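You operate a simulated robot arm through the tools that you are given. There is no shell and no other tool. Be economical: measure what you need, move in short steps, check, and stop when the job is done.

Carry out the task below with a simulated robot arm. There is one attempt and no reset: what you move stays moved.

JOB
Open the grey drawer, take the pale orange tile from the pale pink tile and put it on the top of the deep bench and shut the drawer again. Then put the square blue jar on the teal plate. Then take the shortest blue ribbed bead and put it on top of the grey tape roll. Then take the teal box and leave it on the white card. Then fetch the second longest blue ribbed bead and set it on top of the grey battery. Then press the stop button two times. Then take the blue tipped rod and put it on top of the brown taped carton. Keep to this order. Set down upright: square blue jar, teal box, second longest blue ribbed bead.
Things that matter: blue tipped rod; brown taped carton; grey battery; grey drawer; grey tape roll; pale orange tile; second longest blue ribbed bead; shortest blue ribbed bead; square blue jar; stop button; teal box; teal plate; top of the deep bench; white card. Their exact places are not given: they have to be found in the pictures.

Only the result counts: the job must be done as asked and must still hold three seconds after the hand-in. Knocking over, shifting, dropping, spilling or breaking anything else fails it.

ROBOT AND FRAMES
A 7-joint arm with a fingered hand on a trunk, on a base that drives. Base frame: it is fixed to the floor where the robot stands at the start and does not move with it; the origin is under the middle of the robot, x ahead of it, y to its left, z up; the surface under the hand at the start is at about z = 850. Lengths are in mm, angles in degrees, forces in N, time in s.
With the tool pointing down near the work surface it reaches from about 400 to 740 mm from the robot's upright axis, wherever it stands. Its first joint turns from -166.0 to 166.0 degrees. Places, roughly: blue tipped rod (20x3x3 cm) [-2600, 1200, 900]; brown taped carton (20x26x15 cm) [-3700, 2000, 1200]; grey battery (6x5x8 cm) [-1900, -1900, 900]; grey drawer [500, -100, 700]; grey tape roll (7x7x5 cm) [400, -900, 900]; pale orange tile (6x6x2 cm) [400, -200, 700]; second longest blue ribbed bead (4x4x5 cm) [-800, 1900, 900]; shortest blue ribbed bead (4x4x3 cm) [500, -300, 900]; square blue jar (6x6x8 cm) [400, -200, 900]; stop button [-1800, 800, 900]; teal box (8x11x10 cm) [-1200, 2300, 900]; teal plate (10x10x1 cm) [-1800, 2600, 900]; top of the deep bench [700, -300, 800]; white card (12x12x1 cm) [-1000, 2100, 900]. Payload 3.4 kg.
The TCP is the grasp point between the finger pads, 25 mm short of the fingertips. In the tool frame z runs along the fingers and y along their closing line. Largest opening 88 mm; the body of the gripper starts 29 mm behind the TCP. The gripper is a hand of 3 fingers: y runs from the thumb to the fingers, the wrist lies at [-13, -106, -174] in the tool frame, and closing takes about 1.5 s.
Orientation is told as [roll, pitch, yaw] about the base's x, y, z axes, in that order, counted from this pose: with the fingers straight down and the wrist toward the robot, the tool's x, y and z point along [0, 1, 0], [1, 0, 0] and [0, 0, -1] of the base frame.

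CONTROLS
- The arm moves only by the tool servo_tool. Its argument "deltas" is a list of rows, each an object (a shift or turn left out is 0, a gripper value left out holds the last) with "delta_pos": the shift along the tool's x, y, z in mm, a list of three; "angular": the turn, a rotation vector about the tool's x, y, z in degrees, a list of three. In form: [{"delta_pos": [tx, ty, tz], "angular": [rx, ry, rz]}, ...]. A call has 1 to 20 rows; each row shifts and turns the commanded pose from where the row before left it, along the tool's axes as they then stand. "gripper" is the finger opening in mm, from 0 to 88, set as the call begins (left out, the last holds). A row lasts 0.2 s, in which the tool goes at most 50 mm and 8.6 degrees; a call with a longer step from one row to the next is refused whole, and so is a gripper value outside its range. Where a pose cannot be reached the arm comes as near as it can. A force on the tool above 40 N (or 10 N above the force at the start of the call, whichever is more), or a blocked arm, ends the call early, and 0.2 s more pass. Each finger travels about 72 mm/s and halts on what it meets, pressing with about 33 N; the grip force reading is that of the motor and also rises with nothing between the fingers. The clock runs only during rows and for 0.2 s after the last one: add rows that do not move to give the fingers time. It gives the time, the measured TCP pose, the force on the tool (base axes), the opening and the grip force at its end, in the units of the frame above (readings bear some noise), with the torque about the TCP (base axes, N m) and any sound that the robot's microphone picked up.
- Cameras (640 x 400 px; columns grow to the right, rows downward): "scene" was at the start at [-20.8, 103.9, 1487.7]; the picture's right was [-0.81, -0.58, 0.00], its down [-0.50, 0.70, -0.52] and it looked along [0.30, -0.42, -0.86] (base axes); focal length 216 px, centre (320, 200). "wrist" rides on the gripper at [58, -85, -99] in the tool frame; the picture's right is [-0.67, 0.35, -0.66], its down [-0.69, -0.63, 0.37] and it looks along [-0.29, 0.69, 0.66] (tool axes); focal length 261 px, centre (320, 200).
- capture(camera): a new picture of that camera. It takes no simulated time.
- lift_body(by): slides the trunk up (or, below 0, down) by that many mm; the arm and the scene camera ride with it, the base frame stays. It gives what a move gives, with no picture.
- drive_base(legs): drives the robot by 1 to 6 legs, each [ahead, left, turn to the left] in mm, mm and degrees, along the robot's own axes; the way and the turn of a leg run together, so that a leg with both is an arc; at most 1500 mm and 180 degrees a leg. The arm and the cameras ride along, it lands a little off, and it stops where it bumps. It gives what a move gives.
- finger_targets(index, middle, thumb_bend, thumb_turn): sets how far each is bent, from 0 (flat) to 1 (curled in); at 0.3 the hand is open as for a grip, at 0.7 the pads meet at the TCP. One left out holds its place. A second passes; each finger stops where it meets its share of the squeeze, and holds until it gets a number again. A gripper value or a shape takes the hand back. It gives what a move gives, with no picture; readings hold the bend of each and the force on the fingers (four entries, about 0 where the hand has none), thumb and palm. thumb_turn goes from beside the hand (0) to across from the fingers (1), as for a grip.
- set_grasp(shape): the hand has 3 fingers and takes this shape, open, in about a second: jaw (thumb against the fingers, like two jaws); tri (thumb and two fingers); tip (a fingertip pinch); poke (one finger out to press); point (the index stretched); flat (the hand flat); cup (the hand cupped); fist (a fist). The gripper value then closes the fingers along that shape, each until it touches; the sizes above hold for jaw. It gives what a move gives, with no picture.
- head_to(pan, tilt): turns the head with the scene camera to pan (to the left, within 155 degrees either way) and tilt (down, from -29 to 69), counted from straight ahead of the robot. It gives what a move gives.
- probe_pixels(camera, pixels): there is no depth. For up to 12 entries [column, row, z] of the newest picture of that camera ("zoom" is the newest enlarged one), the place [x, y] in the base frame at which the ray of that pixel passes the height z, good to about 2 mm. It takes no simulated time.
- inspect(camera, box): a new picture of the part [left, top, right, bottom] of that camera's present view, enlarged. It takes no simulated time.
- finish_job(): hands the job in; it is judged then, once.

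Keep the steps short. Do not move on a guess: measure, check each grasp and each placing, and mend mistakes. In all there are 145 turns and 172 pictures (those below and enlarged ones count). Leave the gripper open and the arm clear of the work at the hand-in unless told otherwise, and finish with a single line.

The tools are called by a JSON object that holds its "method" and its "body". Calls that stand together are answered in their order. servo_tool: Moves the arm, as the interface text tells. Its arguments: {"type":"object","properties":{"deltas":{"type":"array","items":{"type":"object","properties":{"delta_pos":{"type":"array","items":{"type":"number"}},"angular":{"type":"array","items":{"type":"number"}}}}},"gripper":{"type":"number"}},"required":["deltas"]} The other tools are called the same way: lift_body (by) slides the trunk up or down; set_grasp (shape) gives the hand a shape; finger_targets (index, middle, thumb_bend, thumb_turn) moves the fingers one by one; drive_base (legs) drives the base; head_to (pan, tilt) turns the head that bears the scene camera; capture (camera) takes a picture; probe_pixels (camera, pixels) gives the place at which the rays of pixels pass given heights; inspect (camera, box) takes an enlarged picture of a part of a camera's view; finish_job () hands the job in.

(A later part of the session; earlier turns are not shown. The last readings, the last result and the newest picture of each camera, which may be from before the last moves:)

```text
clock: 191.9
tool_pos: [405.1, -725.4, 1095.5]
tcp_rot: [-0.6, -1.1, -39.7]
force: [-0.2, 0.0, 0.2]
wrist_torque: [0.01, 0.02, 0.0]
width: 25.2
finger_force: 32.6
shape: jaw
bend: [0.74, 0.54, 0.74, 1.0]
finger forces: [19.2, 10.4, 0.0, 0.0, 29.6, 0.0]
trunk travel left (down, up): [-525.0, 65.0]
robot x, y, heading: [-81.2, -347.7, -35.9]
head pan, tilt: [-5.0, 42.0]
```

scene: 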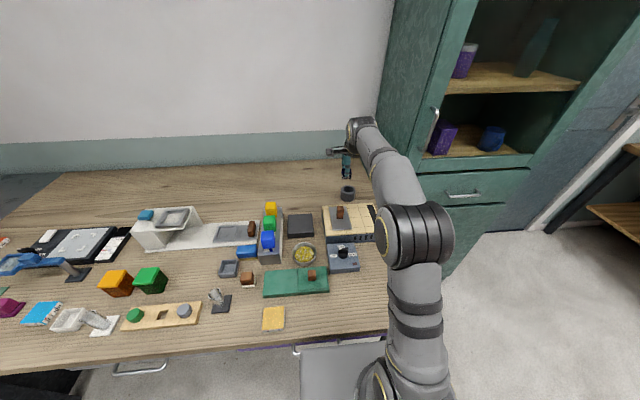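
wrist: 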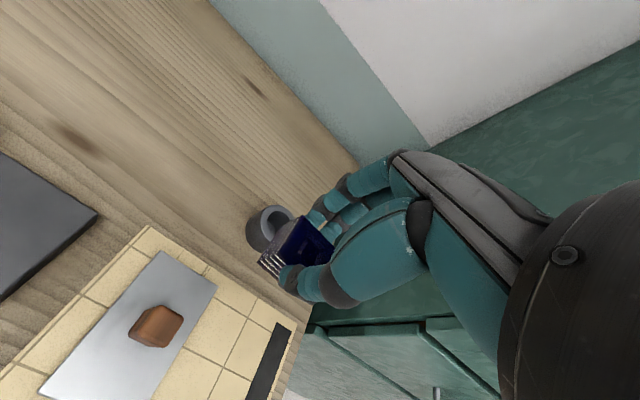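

The reading shows the robot tipping ~1.5°, so it is riding on something; back off 30.

{"method": "drive_base", "body": {"legs": [[-32, 0, 0.5]]}}

{"method": "head_to", "body": {"pan": -15, "tilt": 50}}

{"method": "capture", "body": {"camera": "scene"}}

```text
clock: 192.8
tool_pos: [414.3, -724.8, 1068.6]
tcp_rot: [-0.6, 1.1, -39.3]
force: [0.2, -0.2, -1.2]
wrist_torque: [-0.02, 0.01, 0.03]
width: 25.0
finger_force: 33.4
shape: jaw
bend: [0.74, 0.54, 0.74, 1.0]
finger forces: [19.7, 10.6, 0.1, 0.0, 30.5, 0.1]
trunk travel left (down, up): [-525.0, 65.0]
robot x, y, heading: [-111.1, -327.0, -35.0]
head pan, tilt: [-5.0, 42.0]
```

```text
clock: 193.5
tool_pos: [415.1, -725.3, 1068.7]
tcp_rot: [-0.7, 1.1, -39.2]
force: [0.3, -0.5, -0.8]
wrist_torque: [0.03, -0.03, -0.02]
width: 25.0
finger_force: 33.4
shape: jaw
bend: [0.74, 0.54, 0.74, 1.0]
finger forces: [19.7, 10.8, 0.0, 0.0, 30.4, 0.0]
trunk travel left (down, up): [-525.0, 65.0]
robot x, y, heading: [-108.5, -327.5, -35.6]
head pan, tilt: [-15.0, 50.0]
```

```text
77 pictures are left
```

scene: 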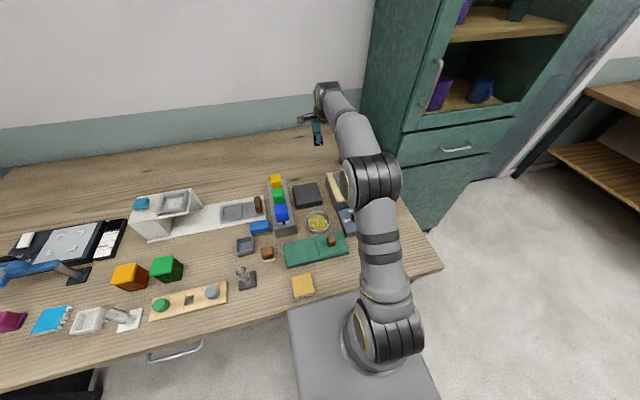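

Raise trunk 60, tilt the hand ~5° outwards, turn it along the radial line, and move toward the roll.

{"method": "lift_body", "body": {"by": 60}}

{"method": "servo_tool", "body": {"deltas": [{"angular": [0, 0, 4.7]}, {"angular": [0, 0, 4.7]}, {"angular": [-3, 0, 0]}, {"angular": [-3, -0.6, 0]}, {"delta_pos": [-33, 11, 0]}, {"delta_pos": [-33, 11, 0]}, {"delta_pos": [-33, 11, 0]}, {"delta_pos": [-33, 11, 0]}, {"delta_pos": [0, -4, 45]}, {"delta_pos": [0, -4, 45]}, {"delta_pos": [0, -4, 40]}, {}]}}

```text
clock: 194.5
tool_pos: [413.1, -724.2, 1127.5]
tcp_rot: [-0.8, 1.1, -39.2]
force: [0.5, 0.8, -0.8]
wrist_torque: [-0.04, -0.01, 0.07]
width: 25.2
finger_force: 33.1
shape: jaw
bend: [0.74, 0.54, 0.74, 1.0]
finger forces: [19.7, 10.7, 0.1, 0.0, 30.4, 0.0]
trunk travel left (down, up): [-585.0, 5.0]
robot x, y, heading: [-107.3, -326.8, -35.2]
head pan, tilt: [-15.0, 50.0]
```

```text
clock: 197.1
tool_pos: [339.2, -846.2, 1005.8]
tcp_rot: [-1.5, -5.0, -48.6]
force: [0.2, 0.0, -1.6]
wrist_torque: [0.0, -0.02, 0.02]
width: 25.2
finger_force: 33.1
shape: jaw
bend: [0.74, 0.54, 0.74, 1.0]
finger forces: [19.3, 10.5, 0.0, 0.0, 29.9, 0.1]
trunk travel left (down, up): [-585.0, 5.0]
robot x, y, heading: [-106.0, -331.7, -35.1]
head pan, tilt: [-15.0, 50.0]
```

{"method": "servo_tool", "body": {"deltas": [{"delta_pos": [0, 0, 20], "angular": [0, 1.5, 0]}, {"delta_pos": [0, -3, 18]}, {"delta_pos": [2.2, 32, 2.8]}, {"delta_pos": [2.3, 31, 2.8]}, {}]}}

{"method": "inspect", "body": {"camera": "wrist", "box": [200, 180, 360, 300]}}

{"method": "inspect", "body": {"camera": "scene", "box": [290, 100, 370, 160]}}

```text
clock: 198.3
tool_pos: [384.3, -892.8, 967.0]
tcp_rot: [0.0, -4.9, -48.6]
force: [0.2, 0.2, 0.3]
wrist_torque: [0.0, 0.02, 0.02]
width: 25.2
finger_force: 33.2
shape: jaw
bend: [0.74, 0.54, 0.74, 1.0]
finger forces: [19.1, 10.4, 0.1, 0.0, 29.4, 0.1]
trunk travel left (down, up): [-585.0, 5.0]
robot x, y, heading: [-105.5, -330.2, -35.3]
head pan, tilt: [-15.0, 50.0]
```

```text
3.33 times, centred on (280, 240) of wrist
```

zoom: 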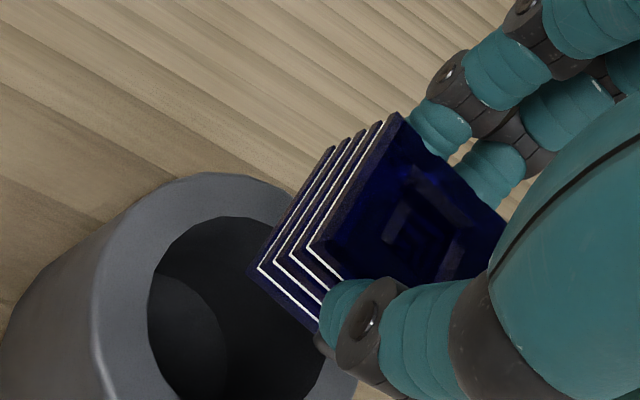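

```text
6.67 times, centred on (330, 130) of scene
```

zoom: 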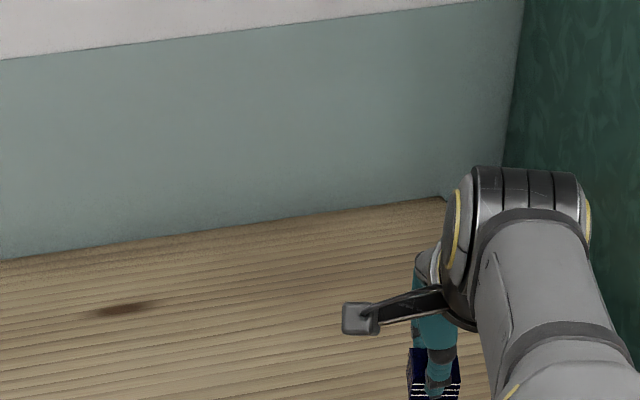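

{"method": "servo_tool", "body": {"deltas": [{"delta_pos": [0, -3, 0]}, {"delta_pos": [0, -2, 20]}, {}]}}

{"method": "inspect", "body": {"camera": "wrist", "box": [160, 170, 360, 320]}}

{"method": "inspect", "body": {"camera": "scene", "box": [310, 130, 390, 190]}}

```text
clock: 199.1
tool_pos: [382.6, -889.5, 947.9]
tcp_rot: [0.0, -5.0, -48.6]
force: [-0.6, -0.2, -0.1]
wrist_torque: [0.0, 0.02, 0.0]
width: 25.3
finger_force: 33.6
shape: jaw
bend: [0.74, 0.54, 0.74, 1.0]
finger forces: [18.9, 10.4, 0.1, 0.0, 29.4, 0.0]
trunk travel left (down, up): [-585.0, 5.0]
robot x, y, heading: [-109.8, -326.3, -35.3]
head pan, tilt: [-15.0, 50.0]
```

```text
2.67 times, centred on (260, 245) of wrist
```

zoom: 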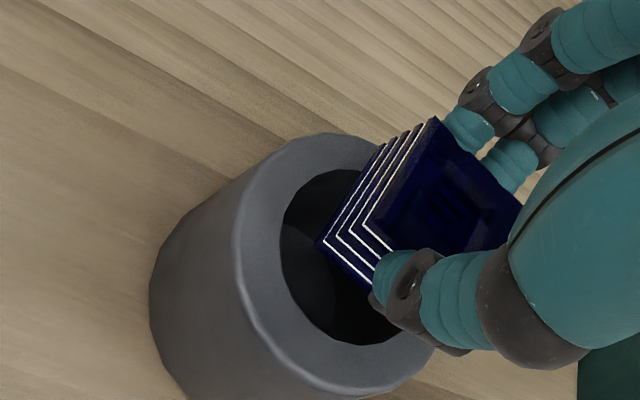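

```text
6.67 times, centred on (350, 160) of scene
```

zoom: 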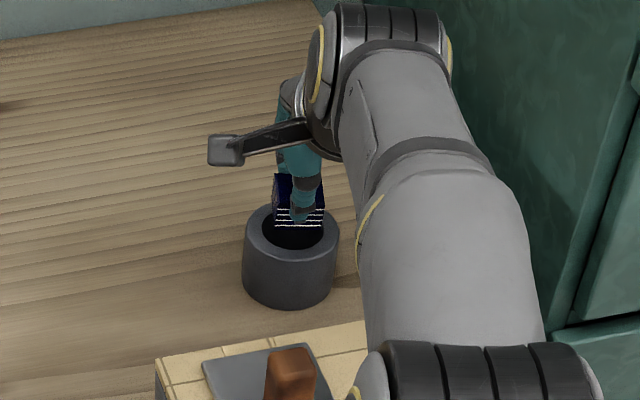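

{"method": "probe_pixels", "body": {"camera": "wrist", "pixels": [[227.7, 260, 900], [263.7, 219.9, 900], [267.5, 317.2, 900], [245.4, 261.9, 900], [303, 300, 900], [258.5, 261.1, 907], [283.6, 223.6, 910], [278.5, 297, 900], [267, 233.5, 900]]}}

{"method": "probe_pixels", "body": {"camera": "zoom", "pixels": [[275, 226, 907], [324, 226, 907], [243, 240, 900], [340, 240, 900], [292, 275, 900], [261, 235, 900], [325, 235, 900], [292, 250, 900]]}}

```text
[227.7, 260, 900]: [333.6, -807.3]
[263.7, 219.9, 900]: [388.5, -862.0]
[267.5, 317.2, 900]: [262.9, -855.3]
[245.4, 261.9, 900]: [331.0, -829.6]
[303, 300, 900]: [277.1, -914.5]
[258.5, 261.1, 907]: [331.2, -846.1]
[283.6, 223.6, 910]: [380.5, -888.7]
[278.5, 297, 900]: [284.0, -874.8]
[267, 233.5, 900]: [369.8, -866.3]
```

```text
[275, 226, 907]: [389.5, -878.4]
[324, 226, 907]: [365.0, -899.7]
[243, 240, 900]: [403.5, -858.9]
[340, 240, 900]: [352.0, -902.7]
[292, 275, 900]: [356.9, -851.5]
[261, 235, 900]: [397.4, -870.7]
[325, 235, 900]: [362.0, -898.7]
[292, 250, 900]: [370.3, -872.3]
```

{"method": "inspect", "body": {"camera": "wrist", "box": [160, 170, 360, 320]}}

{"method": "probe_pixels", "body": {"camera": "zoom", "pixels": [[234, 240, 900], [330, 133, 900], [340, 393, 900], [435, 348, 900], [281, 245, 900], [340, 169, 900], [370, 345, 900], [316, 243, 908], [383, 143, 910], [432, 118, 935], [363, 222, 933]]}}

```text
2.67 times, centred on (260, 245) of wrist
```

zoom: 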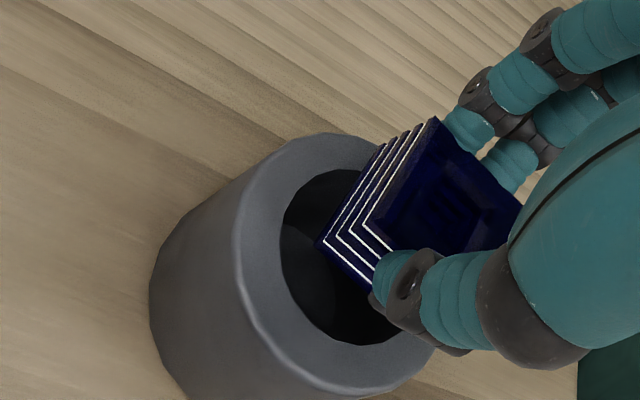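

```text
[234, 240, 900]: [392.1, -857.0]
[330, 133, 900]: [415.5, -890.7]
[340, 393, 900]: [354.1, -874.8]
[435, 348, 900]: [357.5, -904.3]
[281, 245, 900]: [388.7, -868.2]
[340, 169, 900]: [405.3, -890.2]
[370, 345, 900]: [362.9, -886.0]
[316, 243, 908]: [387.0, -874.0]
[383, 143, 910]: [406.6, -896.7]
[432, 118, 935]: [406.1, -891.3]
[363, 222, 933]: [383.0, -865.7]
```

Both views say the bead is ~10 mm too far out and ~6 mm to the right. Correct and recheck.

{"method": "servo_tool", "body": {"deltas": [{"delta_pos": [6, -11, -1]}, {}]}}

{"method": "inspect", "body": {"camera": "scene", "box": [320, 145, 360, 175]}}

{"method": "inspect", "body": {"camera": "wrist", "box": [160, 170, 360, 320]}}

```text
clock: 199.7
tool_pos: [380.5, -877.5, 946.4]
tcp_rot: [0.0, -5.0, -48.5]
force: [-0.4, 0.5, 0.6]
wrist_torque: [-0.01, 0.03, 0.01]
width: 25.0
finger_force: 33.4
shape: jaw
bend: [0.74, 0.54, 0.74, 1.0]
finger forces: [19.1, 10.4, 0.1, 0.1, 29.5, 0.0]
trunk travel left (down, up): [-585.0, 5.0]
robot x, y, heading: [-107.9, -326.9, -35.2]
head pan, tilt: [-15.0, 50.0]
```

```text
13.33 times, centred on (340, 160) of scene
```

zoom: 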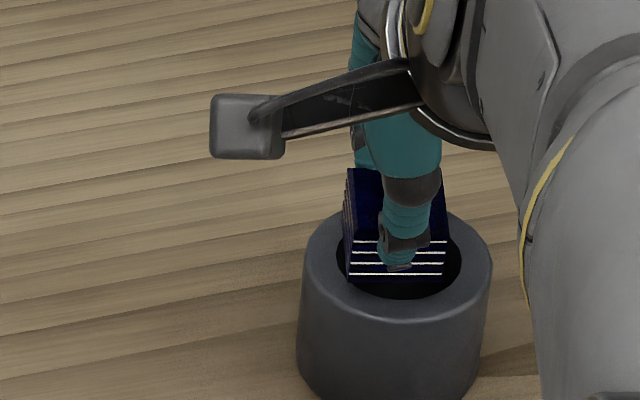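

```text
2.67 times, centred on (260, 245) of wrist
```

zoom: 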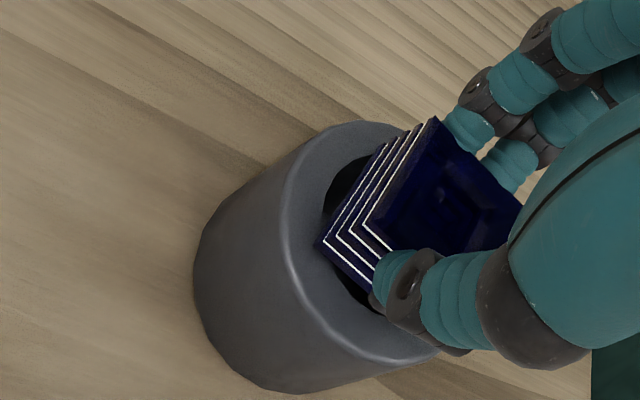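

Scene view now shows the bead centred on the roll (mid 396 vs 398; front edge ~18 mm before centre). Lower to contact.

{"method": "servo_tool", "body": {"deltas": [{"delta_pos": [0, -0.3, 3]}, {"delta_pos": [0, -0.2, 2]}, {"delta_pos": [0, -0.1, 1.5]}, {}]}}

```text
clock: 200.7
tool_pos: [378.8, -878.1, 942.3]
tcp_rot: [-0.1, -5.0, -48.6]
force: [-0.1, -0.8, -0.5]
wrist_torque: [-0.02, -0.01, 0.01]
width: 25.2
finger_force: 33.4
shape: jaw
bend: [0.74, 0.54, 0.74, 1.0]
finger forces: [19.0, 10.2, 0.1, 0.1, 29.4, 0.0]
trunk travel left (down, up): [-585.0, 5.0]
robot x, y, heading: [-110.0, -327.8, -35.0]
head pan, tilt: [-15.0, 50.0]
```

{"method": "servo_tool", "body": {"deltas": [{"delta_pos": [0, -0.1, 1.5]}, {"delta_pos": [0, -0.1, 1.5]}, {"delta_pos": [0, -0.1, 1.5]}, {}]}}

```text
clock: 201.7
tool_pos: [380.4, -877.2, 938.2]
tcp_rot: [0.0, -5.1, -48.6]
force: [0.0, -0.2, 3.9]
wrist_torque: [-0.01, 0.04, -0.01]
width: 25.4
finger_force: 33.0
shape: jaw
bend: [0.74, 0.54, 0.75, 1.0]
finger forces: [19.8, 11.1, 0.0, 0.0, 30.2, 0.0]
trunk travel left (down, up): [-585.0, 5.0]
robot x, y, heading: [-107.7, -328.6, -35.3]
head pan, tilt: [-15.0, 50.0]
```

Contact. Press 2 mm more to level the bead, then inspect.

{"method": "servo_tool", "body": {"deltas": [{"delta_pos": [0, -0.1, 1]}, {"delta_pos": [0, -0.1, 1]}, {}]}}

{"method": "inspect", "body": {"camera": "scene", "box": [320, 145, 360, 175]}}

{"method": "inspect", "body": {"camera": "wrist", "box": [160, 170, 360, 320]}}

```text
clock: 202.5
tool_pos: [380.1, -876.9, 937.1]
tcp_rot: [0.0, -5.2, -48.5]
force: [1.2, -1.3, 11.7]
wrist_torque: [0.07, 0.06, 0.0]
width: 26.0
finger_force: 32.6
shape: jaw
bend: [0.74, 0.54, 0.75, 1.0]
finger forces: [22.2, 12.4, 0.1, 0.1, 32.8, 0.0]
trunk travel left (down, up): [-585.0, 5.0]
robot x, y, heading: [-104.8, -326.9, -35.0]
head pan, tilt: [-15.0, 50.0]
```

```text
13.33 times, centred on (340, 160) of scene
```

zoom: 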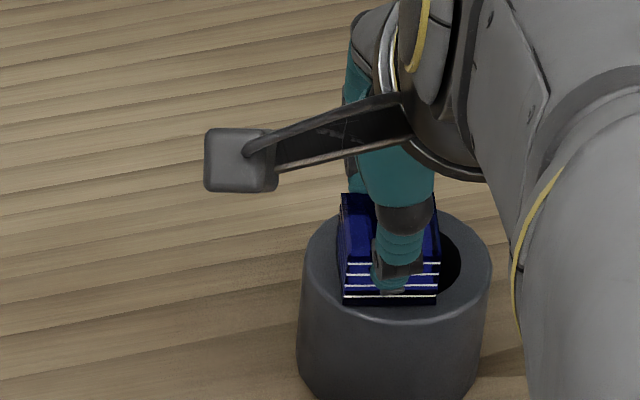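

```text
2.67 times, centred on (260, 245) of wrist
```

zoom: 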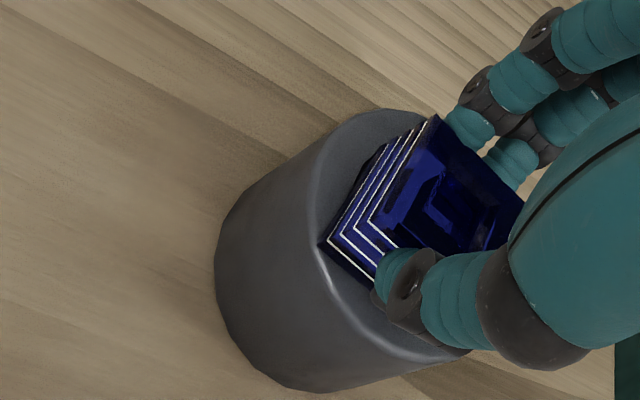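

The bead sits ~4 mm toward the robot and ~2.5 mm left. Lift, correct, lower again.

{"method": "servo_tool", "body": {"deltas": [{"delta_pos": [0, 0.2, -4]}, {"delta_pos": [-2.5, 4, 0.3]}, {}, {"delta_pos": [0, -0.2, 3]}, {"delta_pos": [0, 0, 1]}, {}]}}

{"method": "inspect", "body": {"camera": "scene", "box": [320, 145, 360, 175]}}

```text
clock: 203.9
tool_pos: [381.5, -883.5, 935.8]
tcp_rot: [0.0, -5.1, -48.6]
force: [0.2, -0.8, 10.9]
wrist_torque: [0.08, 0.06, 0.01]
width: 26.2
finger_force: 32.9
shape: jaw
bend: [0.74, 0.54, 0.75, 1.0]
finger forces: [21.9, 12.4, 0.1, 0.0, 33.1, 0.0]
trunk travel left (down, up): [-585.0, 5.0]
robot x, y, heading: [-106.5, -327.2, -35.0]
head pan, tilt: [-15.0, 50.0]
```

```text
13.33 times, centred on (340, 160) of scene
```

zoom: 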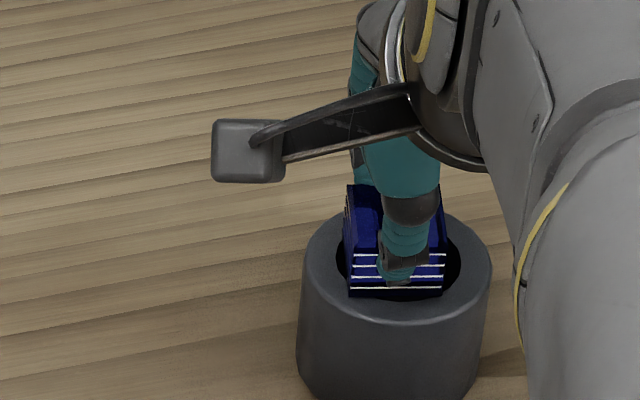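

Centred now. Release gently.

{"method": "servo_tool", "body": {"gripper": 36, "deltas": [{}, {}, {}]}}

{"method": "servo_tool", "body": {"gripper": 60, "deltas": [{}, {}, {}]}}

{"method": "inspect", "body": {"camera": "scene", "box": [320, 145, 360, 175]}}

```text
clock: 204.7
tool_pos: [382.6, -881.7, 933.1]
tcp_rot: [0.1, -5.0, -48.6]
force: [-0.4, 0.1, 1.1]
wrist_torque: [-0.01, 0.02, 0.03]
width: 35.9
finger_force: 0.2
shape: jaw
bend: [0.74, 0.49, 0.72, 1.0]
finger forces: [0.0, 0.1, 0.1, 0.1, 0.0, 0.0]
trunk travel left (down, up): [-585.0, 5.0]
robot x, y, heading: [-107.7, -329.8, -35.4]
head pan, tilt: [-15.0, 50.0]
```

```text
clock: 205.5
tool_pos: [381.8, -882.6, 932.9]
tcp_rot: [0.1, -5.1, -48.6]
force: [-0.1, -0.8, -0.3]
wrist_torque: [0.02, 0.04, 0.02]
width: 59.6
finger_force: 0.0
shape: jaw
bend: [0.28, 0.38, 0.6, 1.0]
finger forces: [0.0, 0.0, 0.0, 0.0, 0.0, 0.0]
trunk travel left (down, up): [-585.0, 5.0]
robot x, y, heading: [-110.0, -329.0, -35.2]
head pan, tilt: [-15.0, 50.0]
```

```text
13.33 times, centred on (340, 160) of scene
```

zoom: 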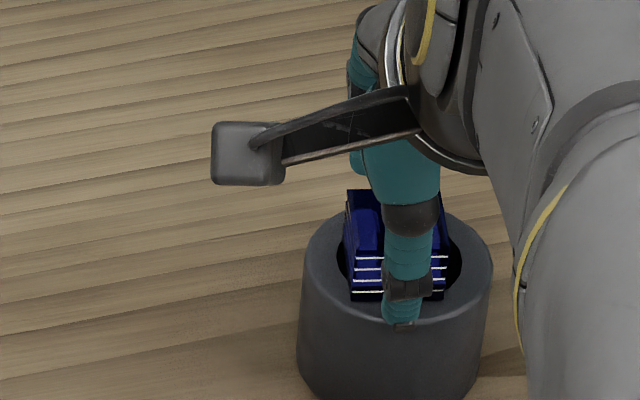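

Bead rests on the roll. Lift clear.

{"method": "servo_tool", "body": {"deltas": [{"delta_pos": [0, 1, -15]}, {"delta_pos": [0, 2, -25]}, {"delta_pos": [0, 0, -40]}, {"delta_pos": [0, -20, -40]}, {"delta_pos": [0, -35, -30]}, {"delta_pos": [0, -45, 0]}, {"delta_pos": [0, -45, 0]}, {}]}}

{"method": "inspect", "body": {"camera": "scene", "box": [310, 130, 390, 190]}}

{"method": "capture", "body": {"camera": "wrist"}}

```text
clock: 207.3
tool_pos: [281.2, -765.7, 1070.9]
tcp_rot: [-0.1, -5.1, -48.5]
force: [0.6, -0.3, -0.8]
wrist_torque: [0.01, 0.03, 0.01]
width: 59.7
finger_force: 0.0
shape: jaw
bend: [0.28, 0.38, 0.6, 1.0]
finger forces: [0.0, 0.1, 0.1, 0.0, 0.0, 0.1]
trunk travel left (down, up): [-585.0, 5.0]
robot x, y, heading: [-108.5, -324.5, -35.2]
head pan, tilt: [-15.0, 50.0]
```

```text
6.67 times, centred on (350, 160) of scene
```

zoom: 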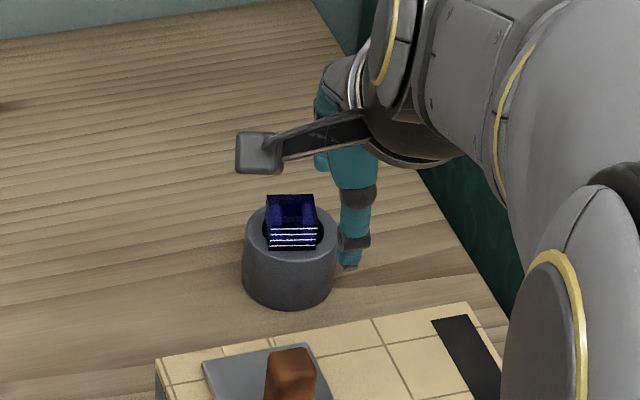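

```text
64 pictures are left
```

wrist: 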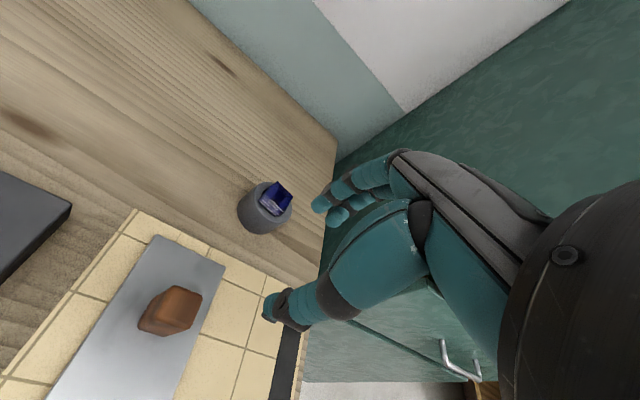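

Bead is on the roll. Level the hand, retract, and drive back to the sink bench area for the teal box.

{"method": "servo_tool", "body": {"gripper": 88, "deltas": [{"angular": [5, 0, 0]}, {"delta_pos": [0, -40, -20]}, {"delta_pos": [0, -40, -20]}, {"delta_pos": [0, -40, 0]}, {"delta_pos": [0, -25, 0], "angular": [0, 0, -6]}, {"angular": [0, 0, -7]}, {}]}}

{"method": "drive_base", "body": {"legs": [[-500, 0, 0], [0, 830, 0], [0, 0, 179.5], [1000, 0, 0]]}}

```text
clock: 208.9
tool_pos: [184.5, -659.2, 1111.7]
tcp_rot: [0.0, 0.0, -35.5]
force: [-0.5, 0.0, 0.1]
wrist_torque: [0.0, 0.01, 0.0]
width: 87.8
finger_force: 0.0
shape: jaw
bend: [0.3, 0.3, 0.3, 0.98]
finger forces: [0.0, 0.0, 0.0, 0.0, 0.1, 0.0]
trunk travel left (down, up): [-585.0, 5.0]
robot x, y, heading: [-108.8, -324.6, -35.1]
head pan, tilt: [-15.0, 50.0]
```

```text
clock: 228.2
tool_pos: [-1159.2, 1535.6, 1112.4]
tcp_rot: [-0.1, 0.0, 145.0]
force: [0.8, -1.1, 0.8]
wrist_torque: [0.01, -0.02, -0.01]
width: 87.9
finger_force: 0.0
shape: jaw
bend: [0.3, 0.3, 0.3, 0.98]
finger forces: [0.0, 0.0, 0.0, 0.0, 0.0, 0.0]
trunk travel left (down, up): [-585.0, 5.0]
robot x, y, heading: [-863.1, 1207.0, 145.4]
head pan, tilt: [-15.0, 50.0]
```

{"method": "drive_base", "body": {"legs": [[790, 0, 0], [0, 0, -91]]}}

{"method": "lift_body", "body": {"by": -60}}

{"method": "head_to", "body": {"pan": 0, "tilt": 45}}

{"method": "capture", "body": {"camera": "scene"}}

```text
clock: 236.3
tool_pos: [-1168.4, 1936.0, 1111.7]
tcp_rot: [-0.1, 0.0, 52.1]
force: [0.4, -1.3, 0.5]
wrist_torque: [-0.02, -0.01, -0.03]
width: 87.9
finger_force: 0.1
shape: jaw
bend: [0.3, 0.3, 0.3, 0.98]
finger forces: [0.0, 0.0, 0.0, 0.0, 0.0, 0.1]
trunk travel left (down, up): [-585.0, 5.0]
robot x, y, heading: [-1509.1, 1655.0, 52.5]
head pan, tilt: [-15.0, 50.0]
```

```text
clock: 237.3
tool_pos: [-1168.5, 1934.3, 1051.6]
tcp_rot: [0.0, 0.1, 52.2]
force: [-0.4, 0.2, -1.0]
wrist_torque: [0.01, -0.02, -0.02]
width: 87.7
finger_force: 0.1
shape: jaw
bend: [0.3, 0.3, 0.3, 0.98]
finger forces: [0.0, 0.0, 0.0, 0.1, 0.1, 0.0]
trunk travel left (down, up): [-525.0, 65.0]
robot x, y, heading: [-1509.6, 1656.1, 52.6]
head pan, tilt: [-15.0, 50.0]
```

```text
clock: 238.1
tool_pos: [-1168.1, 1934.7, 1051.3]
tcp_rot: [0.0, -0.1, 52.2]
force: [-0.4, -0.5, 0.5]
wrist_torque: [0.0, 0.01, 0.02]
width: 87.6
finger_force: 0.0
shape: jaw
bend: [0.3, 0.3, 0.3, 0.98]
finger forces: [0.0, 0.0, 0.0, 0.0, 0.0, 0.0]
trunk travel left (down, up): [-525.0, 65.0]
robot x, y, heading: [-1506.6, 1658.4, 52.6]
head pan, tilt: [0.0, 45.0]
```

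```text
63 pictures are left
```

scene: 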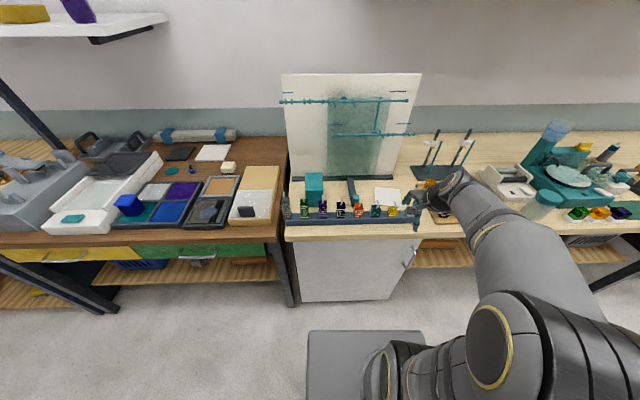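

{"method": "inspect", "body": {"camera": "scene", "box": [270, 150, 430, 250]}}

```text
4.00 times, centred on (350, 200) of scene
```

zoom: 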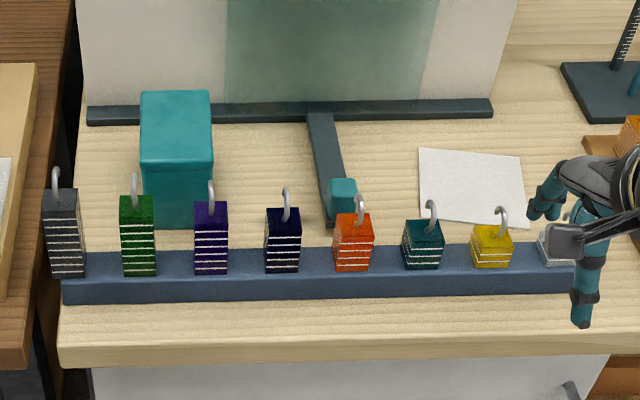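

{"method": "probe_pixels", "body": {"camera": "zoom", "pixels": [[141, 92, 950], [209, 92, 950], [212, 166, 950], [140, 166, 950], [209, 223, 850], [420, 149, 855], [520, 158, 855], [528, 227, 855], [420, 216, 855], [282, 210, 920], [60, 345, 850], [88, 115, 850]]}}

{"method": "capture", "body": {"camera": "wrist"}}

```text
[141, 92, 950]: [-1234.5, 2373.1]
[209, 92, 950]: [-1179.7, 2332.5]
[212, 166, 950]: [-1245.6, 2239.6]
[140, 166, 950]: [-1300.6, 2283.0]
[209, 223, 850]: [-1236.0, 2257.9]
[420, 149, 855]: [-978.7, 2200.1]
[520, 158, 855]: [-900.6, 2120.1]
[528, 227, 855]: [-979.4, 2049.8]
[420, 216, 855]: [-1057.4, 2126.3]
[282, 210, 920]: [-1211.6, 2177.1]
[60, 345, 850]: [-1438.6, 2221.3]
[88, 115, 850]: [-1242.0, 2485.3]
```

```text
61 pictures are left
```

wrist: 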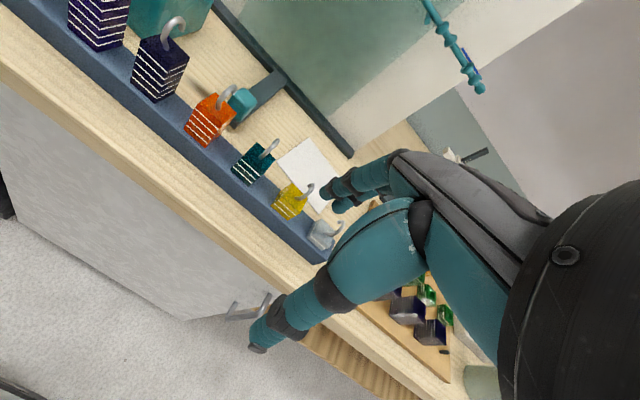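

Box ≈70×112 mm, centre ≈(−1240,2307), aligned to bench; card centre ≈(−979,2124), turned ~−10°. I position the robot closer and further left so that the sideways hand can reach both.

{"method": "servo_tool", "body": {"deltas": [{"delta_pos": [0, 0, -30]}, {"delta_pos": [0, 0, -30]}, {}]}}

{"method": "drive_base", "body": {"legs": [[0, 0, 2.2], [140, 210, 0]]}}

{"method": "servo_tool", "body": {"deltas": [{"angular": [0, 0, 8.2]}, {"angular": [0, 0, 8.2]}, {"angular": [0, 0, 8.2]}, {"angular": [0, 0, 8.2]}, {"angular": [0, 0, 8.2]}, {"angular": [0, 0, 8.2]}, {"angular": [0, 0, 8.2]}, {"angular": [0, 0, 8.2]}, {"angular": [0, 0, 8.2]}, {"angular": [0, 0, 8.2]}, {"angular": [0, 0, 8]}, {}]}}

```text
clock: 238.9
tool_pos: [-1167.4, 1935.6, 1112.0]
tcp_rot: [0.0, -0.1, 52.1]
force: [-0.5, 0.2, 0.3]
wrist_torque: [-0.03, 0.03, 0.01]
width: 87.9
finger_force: 0.0
shape: jaw
bend: [0.3, 0.3, 0.3, 0.98]
finger forces: [0.0, 0.1, 0.0, 0.1, 0.1, 0.0]
trunk travel left (down, up): [-525.0, 65.0]
robot x, y, heading: [-1508.6, 1656.2, 52.5]
head pan, tilt: [0.0, 45.0]
```

```text
clock: 241.1
tool_pos: [-1268.7, 2181.9, 1111.9]
tcp_rot: [-0.1, 0.0, 54.1]
force: [-0.3, 0.0, -0.8]
wrist_torque: [0.0, -0.03, -0.02]
width: 87.6
finger_force: 0.0
shape: jaw
bend: [0.3, 0.3, 0.3, 0.98]
finger forces: [0.0, 0.0, 0.1, 0.0, 0.0, 0.1]
trunk travel left (down, up): [-525.0, 65.0]
robot x, y, heading: [-1596.1, 1893.9, 54.6]
head pan, tilt: [0.0, 45.0]
```

```text
clock: 243.7
tool_pos: [-1267.1, 2182.0, 1112.0]
tcp_rot: [0.0, 0.0, -36.2]
force: [-0.4, 0.0, 0.4]
wrist_torque: [-0.02, 0.01, 0.0]
width: 87.6
finger_force: 0.1
shape: jaw
bend: [0.3, 0.3, 0.3, 0.98]
finger forces: [0.1, 0.1, 0.0, 0.0, 0.1, 0.1]
trunk travel left (down, up): [-525.0, 65.0]
robot x, y, heading: [-1597.7, 1893.9, 54.2]
head pan, tilt: [0.0, 45.0]
```

{"method": "head_to", "body": {"pan": 0, "tilt": 50}}

{"method": "inspect", "body": {"camera": "scene", "box": [290, 100, 490, 225]}}

{"method": "capture", "body": {"camera": "wrist"}}

```text
clock: 244.4
tool_pos: [-1267.9, 2181.8, 1111.3]
tcp_rot: [0.0, 0.0, -36.0]
force: [1.0, -1.2, 0.9]
wrist_torque: [0.03, 0.0, -0.01]
width: 87.8
finger_force: 0.0
shape: jaw
bend: [0.3, 0.3, 0.3, 0.98]
finger forces: [0.1, 0.0, 0.0, 0.0, 0.0, 0.1]
trunk travel left (down, up): [-525.0, 65.0]
robot x, y, heading: [-1598.5, 1888.0, 54.4]
head pan, tilt: [0.0, 50.0]
```

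```text
3.20 times, centred on (390, 162) of scene
```

zoom: 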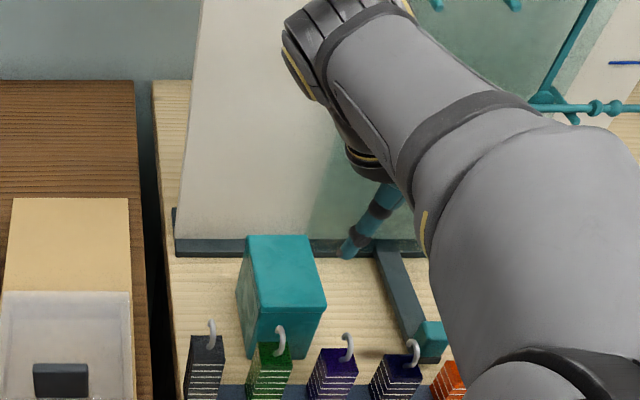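

```text
59 pictures are left
```

wrist: 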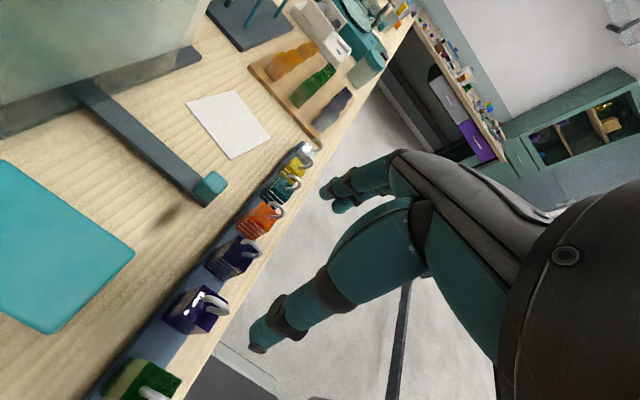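

{"method": "probe_pixels", "body": {"camera": "zoom", "pixels": [[249, 236, 945], [315, 236, 945], [327, 307, 945], [256, 311, 945]]}}

{"method": "probe_pixels", "body": {"camera": "wrist", "pixels": [[134, 253, 945], [50, 333, 945], [20, 165, 945], [185, 103, 853], [238, 89, 853], [271, 138, 853], [231, 159, 853]]}}

```text
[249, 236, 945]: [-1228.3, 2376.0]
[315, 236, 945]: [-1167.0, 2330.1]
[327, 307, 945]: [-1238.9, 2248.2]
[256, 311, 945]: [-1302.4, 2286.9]
```

```text
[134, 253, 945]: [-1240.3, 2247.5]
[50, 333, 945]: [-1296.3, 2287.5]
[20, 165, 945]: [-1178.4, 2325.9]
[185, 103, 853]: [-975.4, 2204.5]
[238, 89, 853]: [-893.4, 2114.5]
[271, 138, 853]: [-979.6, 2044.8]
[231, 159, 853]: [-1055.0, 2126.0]
```

Both views agree: box centre (−1237,2308), top ≈947. Move above it and check, then descend.

{"method": "servo_tool", "body": {"gripper": 88, "deltas": [{"delta_pos": [40, -16.4, 0]}, {"delta_pos": [40, -16.4, 0]}, {"delta_pos": [40.3, -16.4, 0]}, {"delta_pos": [0, 0, 45]}, {"delta_pos": [0, 0, 45]}, {}]}}

{"method": "capture", "body": {"camera": "wrist"}}

{"method": "inspect", "body": {"camera": "scene", "box": [290, 100, 490, 225]}}

```text
clock: 245.2
tool_pos: [-1244.1, 2288.3, 1111.9]
tcp_rot: [-1.2, -0.1, -36.2]
force: [-17.3, -9.9, -8.9]
wrist_torque: [0.08, -2.49, 2.55]
width: 87.8
finger_force: 0.1
shape: jaw
bend: [0.3, 0.3, 0.3, 0.98]
finger forces: [0.0, 0.1, 0.0, 0.0, 0.1, 0.0]
trunk travel left (down, up): [-525.0, 65.0]
robot x, y, heading: [-1604.8, 1892.0, 54.5]
head pan, tilt: [0.0, 50.0]
stopped in row 3: the force on the tool passed its limit at 147 N (the readings are from after the stop); the commanded pose is now the measured one
```

```text
58 pictures are left
```

wrist: 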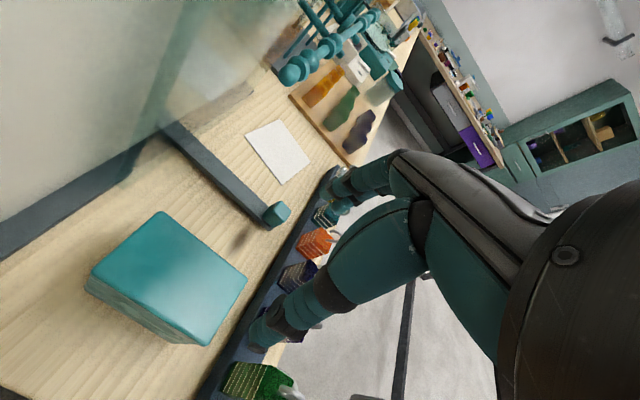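

```text
3.20 times, centred on (390, 162) of scene
```

zoom: 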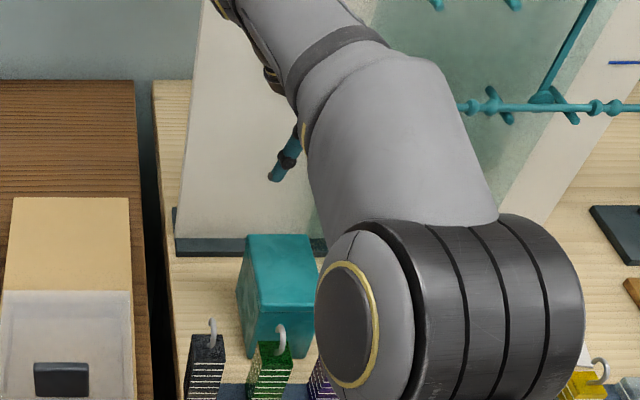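

The wrist camera bumped the leaning board (it has not visibly moved). Back off and use the mirrored hand orientation (camera on the robot side), standing further right.

{"method": "servo_tool", "body": {"deltas": [{"delta_pos": [-30, 0, 0]}, {"delta_pos": [-40, 0, 0]}, {"delta_pos": [-30, 0, 0], "angular": [0, 0, -8]}, {"angular": [0, 0, -8.4]}, {"angular": [0, 0, -8.4]}, {"angular": [0, 0, -8.4]}, {"angular": [0, 0, -8.4]}, {"angular": [0, 0, -8.4]}, {"angular": [0, 0, -8.4]}, {"angular": [0, 0, -8.4]}, {"angular": [0, 0, -8.4]}, {"angular": [0, 0, -8.4]}, {"angular": [0, 0, -6.8]}, {}]}}

{"method": "drive_base", "body": {"legs": [[0, -400, 0]]}}

{"method": "servo_tool", "body": {"deltas": [{"angular": [0, 0, -8.2]}, {"angular": [0, 0, -8.2]}, {"angular": [0, 0, -8.2]}, {"angular": [0, 0, -8.2]}, {"angular": [0, 0, -8.2]}, {"angular": [0, 0, -8.2]}, {"angular": [0, 0, -8.2]}, {"angular": [0, 0, -8.2]}, {"angular": [0, 0, -8.2]}, {"angular": [0, 0, -8.2]}, {"angular": [0, 0, -8]}, {}]}}

{"method": "head_to", "body": {"pan": 15, "tilt": 45}}

{"method": "capture", "body": {"camera": "scene"}}

```text
clock: 248.2
tool_pos: [-1300.6, 2206.4, 1114.2]
tcp_rot: [-0.1, 1.1, 54.2]
force: [0.1, -0.3, 0.2]
wrist_torque: [0.02, 0.0, 0.0]
width: 87.7
finger_force: 0.1
shape: jaw
bend: [0.3, 0.3, 0.3, 0.98]
finger forces: [0.0, 0.0, 0.1, 0.0, 0.0, 0.1]
trunk travel left (down, up): [-525.0, 65.0]
robot x, y, heading: [-1602.3, 1890.6, 54.5]
head pan, tilt: [0.0, 50.0]
```

```text
clock: 250.6
tool_pos: [-975.5, 1972.4, 1113.5]
tcp_rot: [-0.1, 1.1, 53.9]
force: [-0.6, -0.4, -0.2]
wrist_torque: [-0.01, -0.02, 0.04]
width: 87.4
finger_force: 0.1
shape: jaw
bend: [0.3, 0.3, 0.3, 0.98]
finger forces: [0.0, 0.0, 0.1, 0.0, 0.0, 0.0]
trunk travel left (down, up): [-525.0, 65.0]
robot x, y, heading: [-1277.5, 1663.5, 54.0]
head pan, tilt: [0.0, 50.0]
```

```text
clock: 253.2
tool_pos: [-976.0, 1972.3, 1114.6]
tcp_rot: [1.1, 0.2, 144.1]
force: [-0.3, 0.4, -0.4]
wrist_torque: [-0.01, 0.03, -0.01]
width: 87.9
finger_force: 0.0
shape: jaw
bend: [0.3, 0.3, 0.3, 0.98]
finger forces: [0.0, 0.1, 0.0, 0.1, 0.0, 0.0]
trunk travel left (down, up): [-525.0, 65.0]
robot x, y, heading: [-1278.6, 1660.1, 54.1]
head pan, tilt: [0.0, 50.0]
```

```text
clock: 254.0
tool_pos: [-976.9, 1972.3, 1113.4]
tcp_rot: [1.0, 0.1, 143.9]
force: [-0.2, -0.5, -0.2]
wrist_torque: [0.03, -0.04, 0.02]
width: 87.7
finger_force: 0.1
shape: jaw
bend: [0.3, 0.3, 0.3, 0.98]
finger forces: [0.0, 0.0, 0.1, 0.0, 0.0, 0.1]
trunk travel left (down, up): [-525.0, 65.0]
robot x, y, heading: [-1279.0, 1659.1, 53.9]
head pan, tilt: [15.0, 45.0]
```

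```text
56 pictures are left
```

scene: 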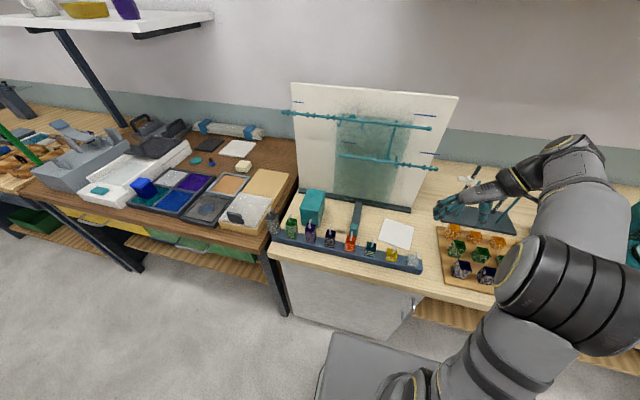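

Now approach the box: move left at height, lower to just above hook height, then forward over the box, gripping ~20 mm nearer the robot than its centre (to stay clear of the board).

{"method": "servo_tool", "body": {"deltas": [{"delta_pos": [0, 45, 0], "angular": [0, -1, 0]}, {"delta_pos": [0, 45, 0]}, {"delta_pos": [0, 45, 0]}, {"delta_pos": [0, 45, 0]}, {"delta_pos": [0, 45, 0]}, {"delta_pos": [0, 45, 0]}, {"delta_pos": [0, 45, 0]}, {"delta_pos": [0, 45, 0]}, {"delta_pos": [0, 47, 0]}, {"delta_pos": [0, 0, 45]}, {"delta_pos": [0, 0, 45]}, {}]}}

{"method": "servo_tool", "body": {"deltas": [{"delta_pos": [-30, 0, 0]}, {"delta_pos": [-30, 0, 0]}, {}]}}

{"method": "capture", "body": {"camera": "wrist"}}

{"method": "inspect", "body": {"camera": "scene", "box": [240, 160, 400, 260]}}

```text
clock: 256.6
tool_pos: [-1306.7, 2213.8, 1025.1]
tcp_rot: [0.1, 0.2, 143.9]
force: [0.7, 0.5, 0.7]
wrist_torque: [-0.01, -0.02, -0.02]
width: 87.7
finger_force: 0.0
shape: jaw
bend: [0.3, 0.3, 0.3, 0.98]
finger forces: [0.0, 0.0, 0.0, 0.0, 0.0, 0.1]
trunk travel left (down, up): [-525.0, 65.0]
robot x, y, heading: [-1276.0, 1659.0, 54.0]
head pan, tilt: [15.0, 45.0]
```

```text
clock: 257.4
tool_pos: [-1272.4, 2262.3, 1025.0]
tcp_rot: [0.1, 0.0, 143.9]
force: [-0.5, -0.9, -0.3]
wrist_torque: [0.02, 0.01, -0.01]
width: 87.8
finger_force: 0.1
shape: jaw
bend: [0.3, 0.3, 0.3, 0.98]
finger forces: [0.0, 0.0, 0.1, 0.1, 0.0, 0.0]
trunk travel left (down, up): [-525.0, 65.0]
robot x, y, heading: [-1278.5, 1658.9, 53.8]
head pan, tilt: [15.0, 45.0]
```

```text
55 pictures are left
```

wrist: 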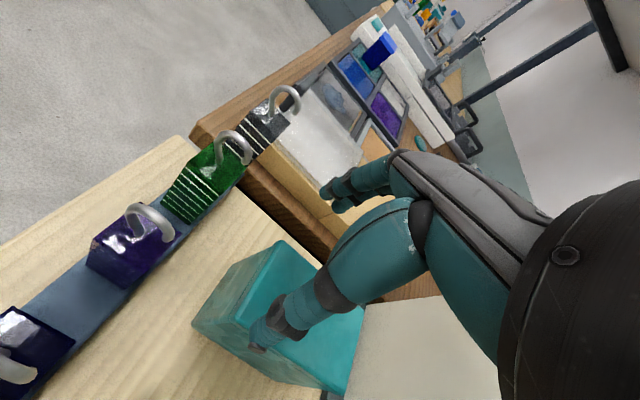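

```text
4.00 times, centred on (320, 210) of scene
```

zoom: 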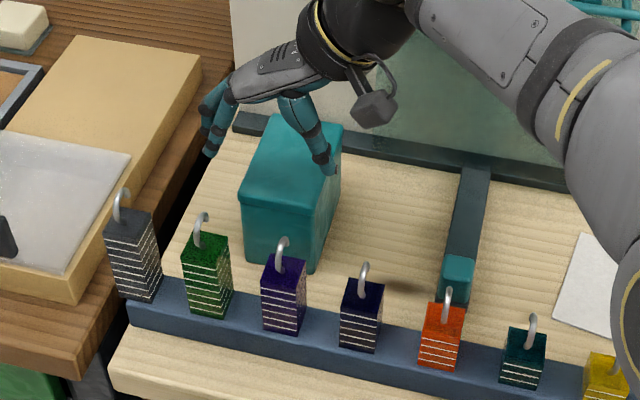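

{"method": "servo_tool", "body": {"deltas": [{"delta_pos": [-33, -2, 0]}, {"delta_pos": [0, 0, 40]}, {}]}}

{"method": "inspect", "body": {"camera": "scene", "box": [270, 170, 350, 230]}}

{"method": "inspect", "body": {"camera": "wrist", "box": [180, 160, 420, 380]}}

```text
clock: 258.2
tool_pos: [-1250.2, 2287.8, 983.6]
tcp_rot: [0.1, 0.1, 143.9]
force: [-0.2, -0.6, -1.2]
wrist_torque: [-0.03, 0.0, -0.03]
width: 87.7
finger_force: 0.0
shape: jaw
bend: [0.3, 0.3, 0.3, 0.98]
finger forces: [0.1, 0.1, 0.0, 0.0, 0.1, 0.0]
trunk travel left (down, up): [-525.0, 65.0]
robot x, y, heading: [-1278.4, 1656.8, 54.0]
head pan, tilt: [15.0, 45.0]
```

```text
6.67 times, centred on (310, 200) of scene
```

zoom: 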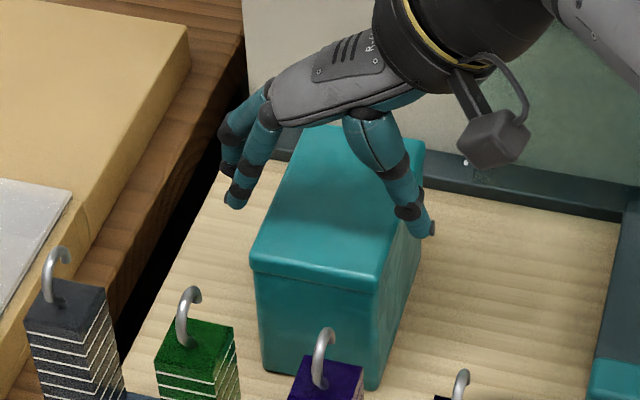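

```text
1.82 times, centred on (300, 270) of wrist
```

zoom: 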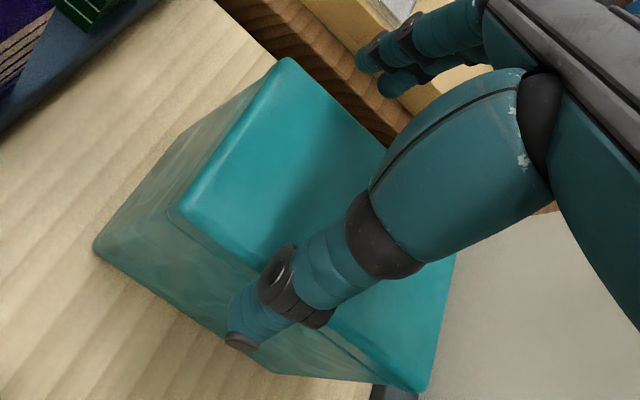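

Fingers straddle the box. Descend to z≈930 and close.

{"method": "servo_tool", "body": {"deltas": [{"delta_pos": [0, 0, 20]}, {"delta_pos": [0, 0, 20]}, {"delta_pos": [0, 0, 13]}, {}]}}

{"method": "servo_tool", "body": {"gripper": 50, "deltas": [{}, {}, {}, {}, {}, {}]}}

{"method": "servo_tool", "body": {"deltas": [{"delta_pos": [0, 0, -5]}, {"delta_pos": [0, 0, -15]}, {}]}}

{"method": "inspect", "body": {"camera": "scene", "box": [250, 160, 370, 250]}}

```text
clock: 259.2
tool_pos: [-1250.5, 2284.8, 932.9]
tcp_rot: [-0.1, -0.2, 143.8]
force: [-3.9, 4.6, 22.4]
wrist_torque: [0.15, 0.44, -0.11]
width: 87.9
finger_force: 0.1
shape: jaw
bend: [0.25, 0.3, 0.29, 0.98]
finger forces: [16.0, 0.0, 0.0, 0.1, 3.3, 0.0]
trunk travel left (down, up): [-525.0, 65.0]
robot x, y, heading: [-1281.2, 1657.9, 53.9]
head pan, tilt: [15.0, 45.0]
```

```text
clock: 260.6
tool_pos: [-1250.3, 2285.0, 932.4]
tcp_rot: [-0.1, 0.1, 143.9]
force: [-5.8, 7.5, 29.6]
wrist_torque: [0.47, 0.98, -0.11]
width: 63.3
finger_force: 33.4
shape: jaw
bend: [0.24, 0.35, 0.55, 0.99]
finger forces: [43.5, 16.3, 0.1, 0.0, 41.5, 0.0]
trunk travel left (down, up): [-525.0, 65.0]
robot x, y, heading: [-1278.7, 1660.7, 54.1]
head pan, tilt: [15.0, 45.0]
```

```text
clock: 261.4
tool_pos: [-1251.0, 2285.4, 950.0]
tcp_rot: [0.2, 0.3, 143.9]
force: [-0.4, 0.2, -2.6]
wrist_torque: [-0.1, 0.08, 0.02]
width: 63.3
finger_force: 32.5
shape: jaw
bend: [0.26, 0.37, 0.55, 0.99]
finger forces: [29.8, 15.2, 0.0, 0.0, 42.8, 0.1]
trunk travel left (down, up): [-525.0, 65.0]
robot x, y, heading: [-1277.6, 1655.0, 53.9]
head pan, tilt: [15.0, 45.0]
```

```text
4.44 times, centred on (310, 205) of scene
```

zoom: 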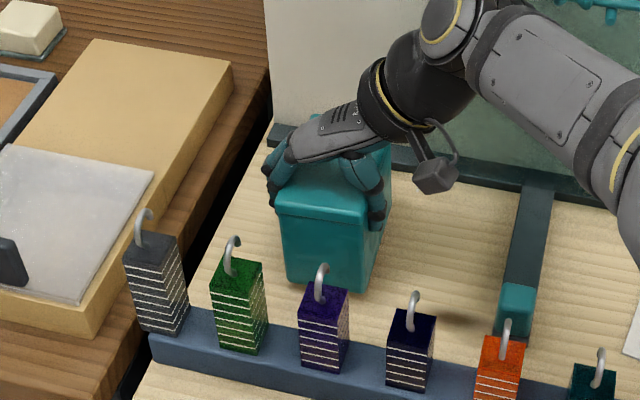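

Box held level. Pull back and lift, then carry it right to the card.

{"method": "servo_tool", "body": {"deltas": [{"delta_pos": [25, 0, 0]}, {"delta_pos": [12, 0, -40]}, {"delta_pos": [12, 0, -40]}, {"delta_pos": [12, 0, -40]}, {"delta_pos": [0, -45, 0]}, {"delta_pos": [0, -45, 0]}, {"delta_pos": [0, -45, 0]}, {"delta_pos": [0, -45, 0]}, {"delta_pos": [0, -45, 0]}, {"delta_pos": [0, -45, 0]}, {"delta_pos": [0, -42, 0]}, {}]}}

{"method": "capture", "body": {"camera": "scene"}}

```text
clock: 264.0
tool_pos: [-1032.9, 2052.5, 1070.7]
tcp_rot: [0.1, 0.1, 143.9]
force: [0.1, 0.1, -3.2]
wrist_torque: [-0.1, 0.05, 0.02]
width: 62.7
finger_force: 33.1
shape: jaw
bend: [0.26, 0.37, 0.55, 0.99]
finger forces: [28.9, 15.3, 0.1, 0.0, 42.7, 0.1]
trunk travel left (down, up): [-525.0, 65.0]
robot x, y, heading: [-1279.0, 1655.4, 54.2]
head pan, tilt: [15.0, 45.0]
```

```text
50 pictures are left
```

scene: 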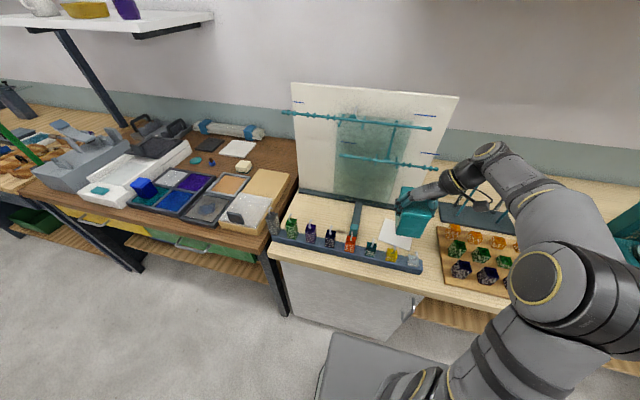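

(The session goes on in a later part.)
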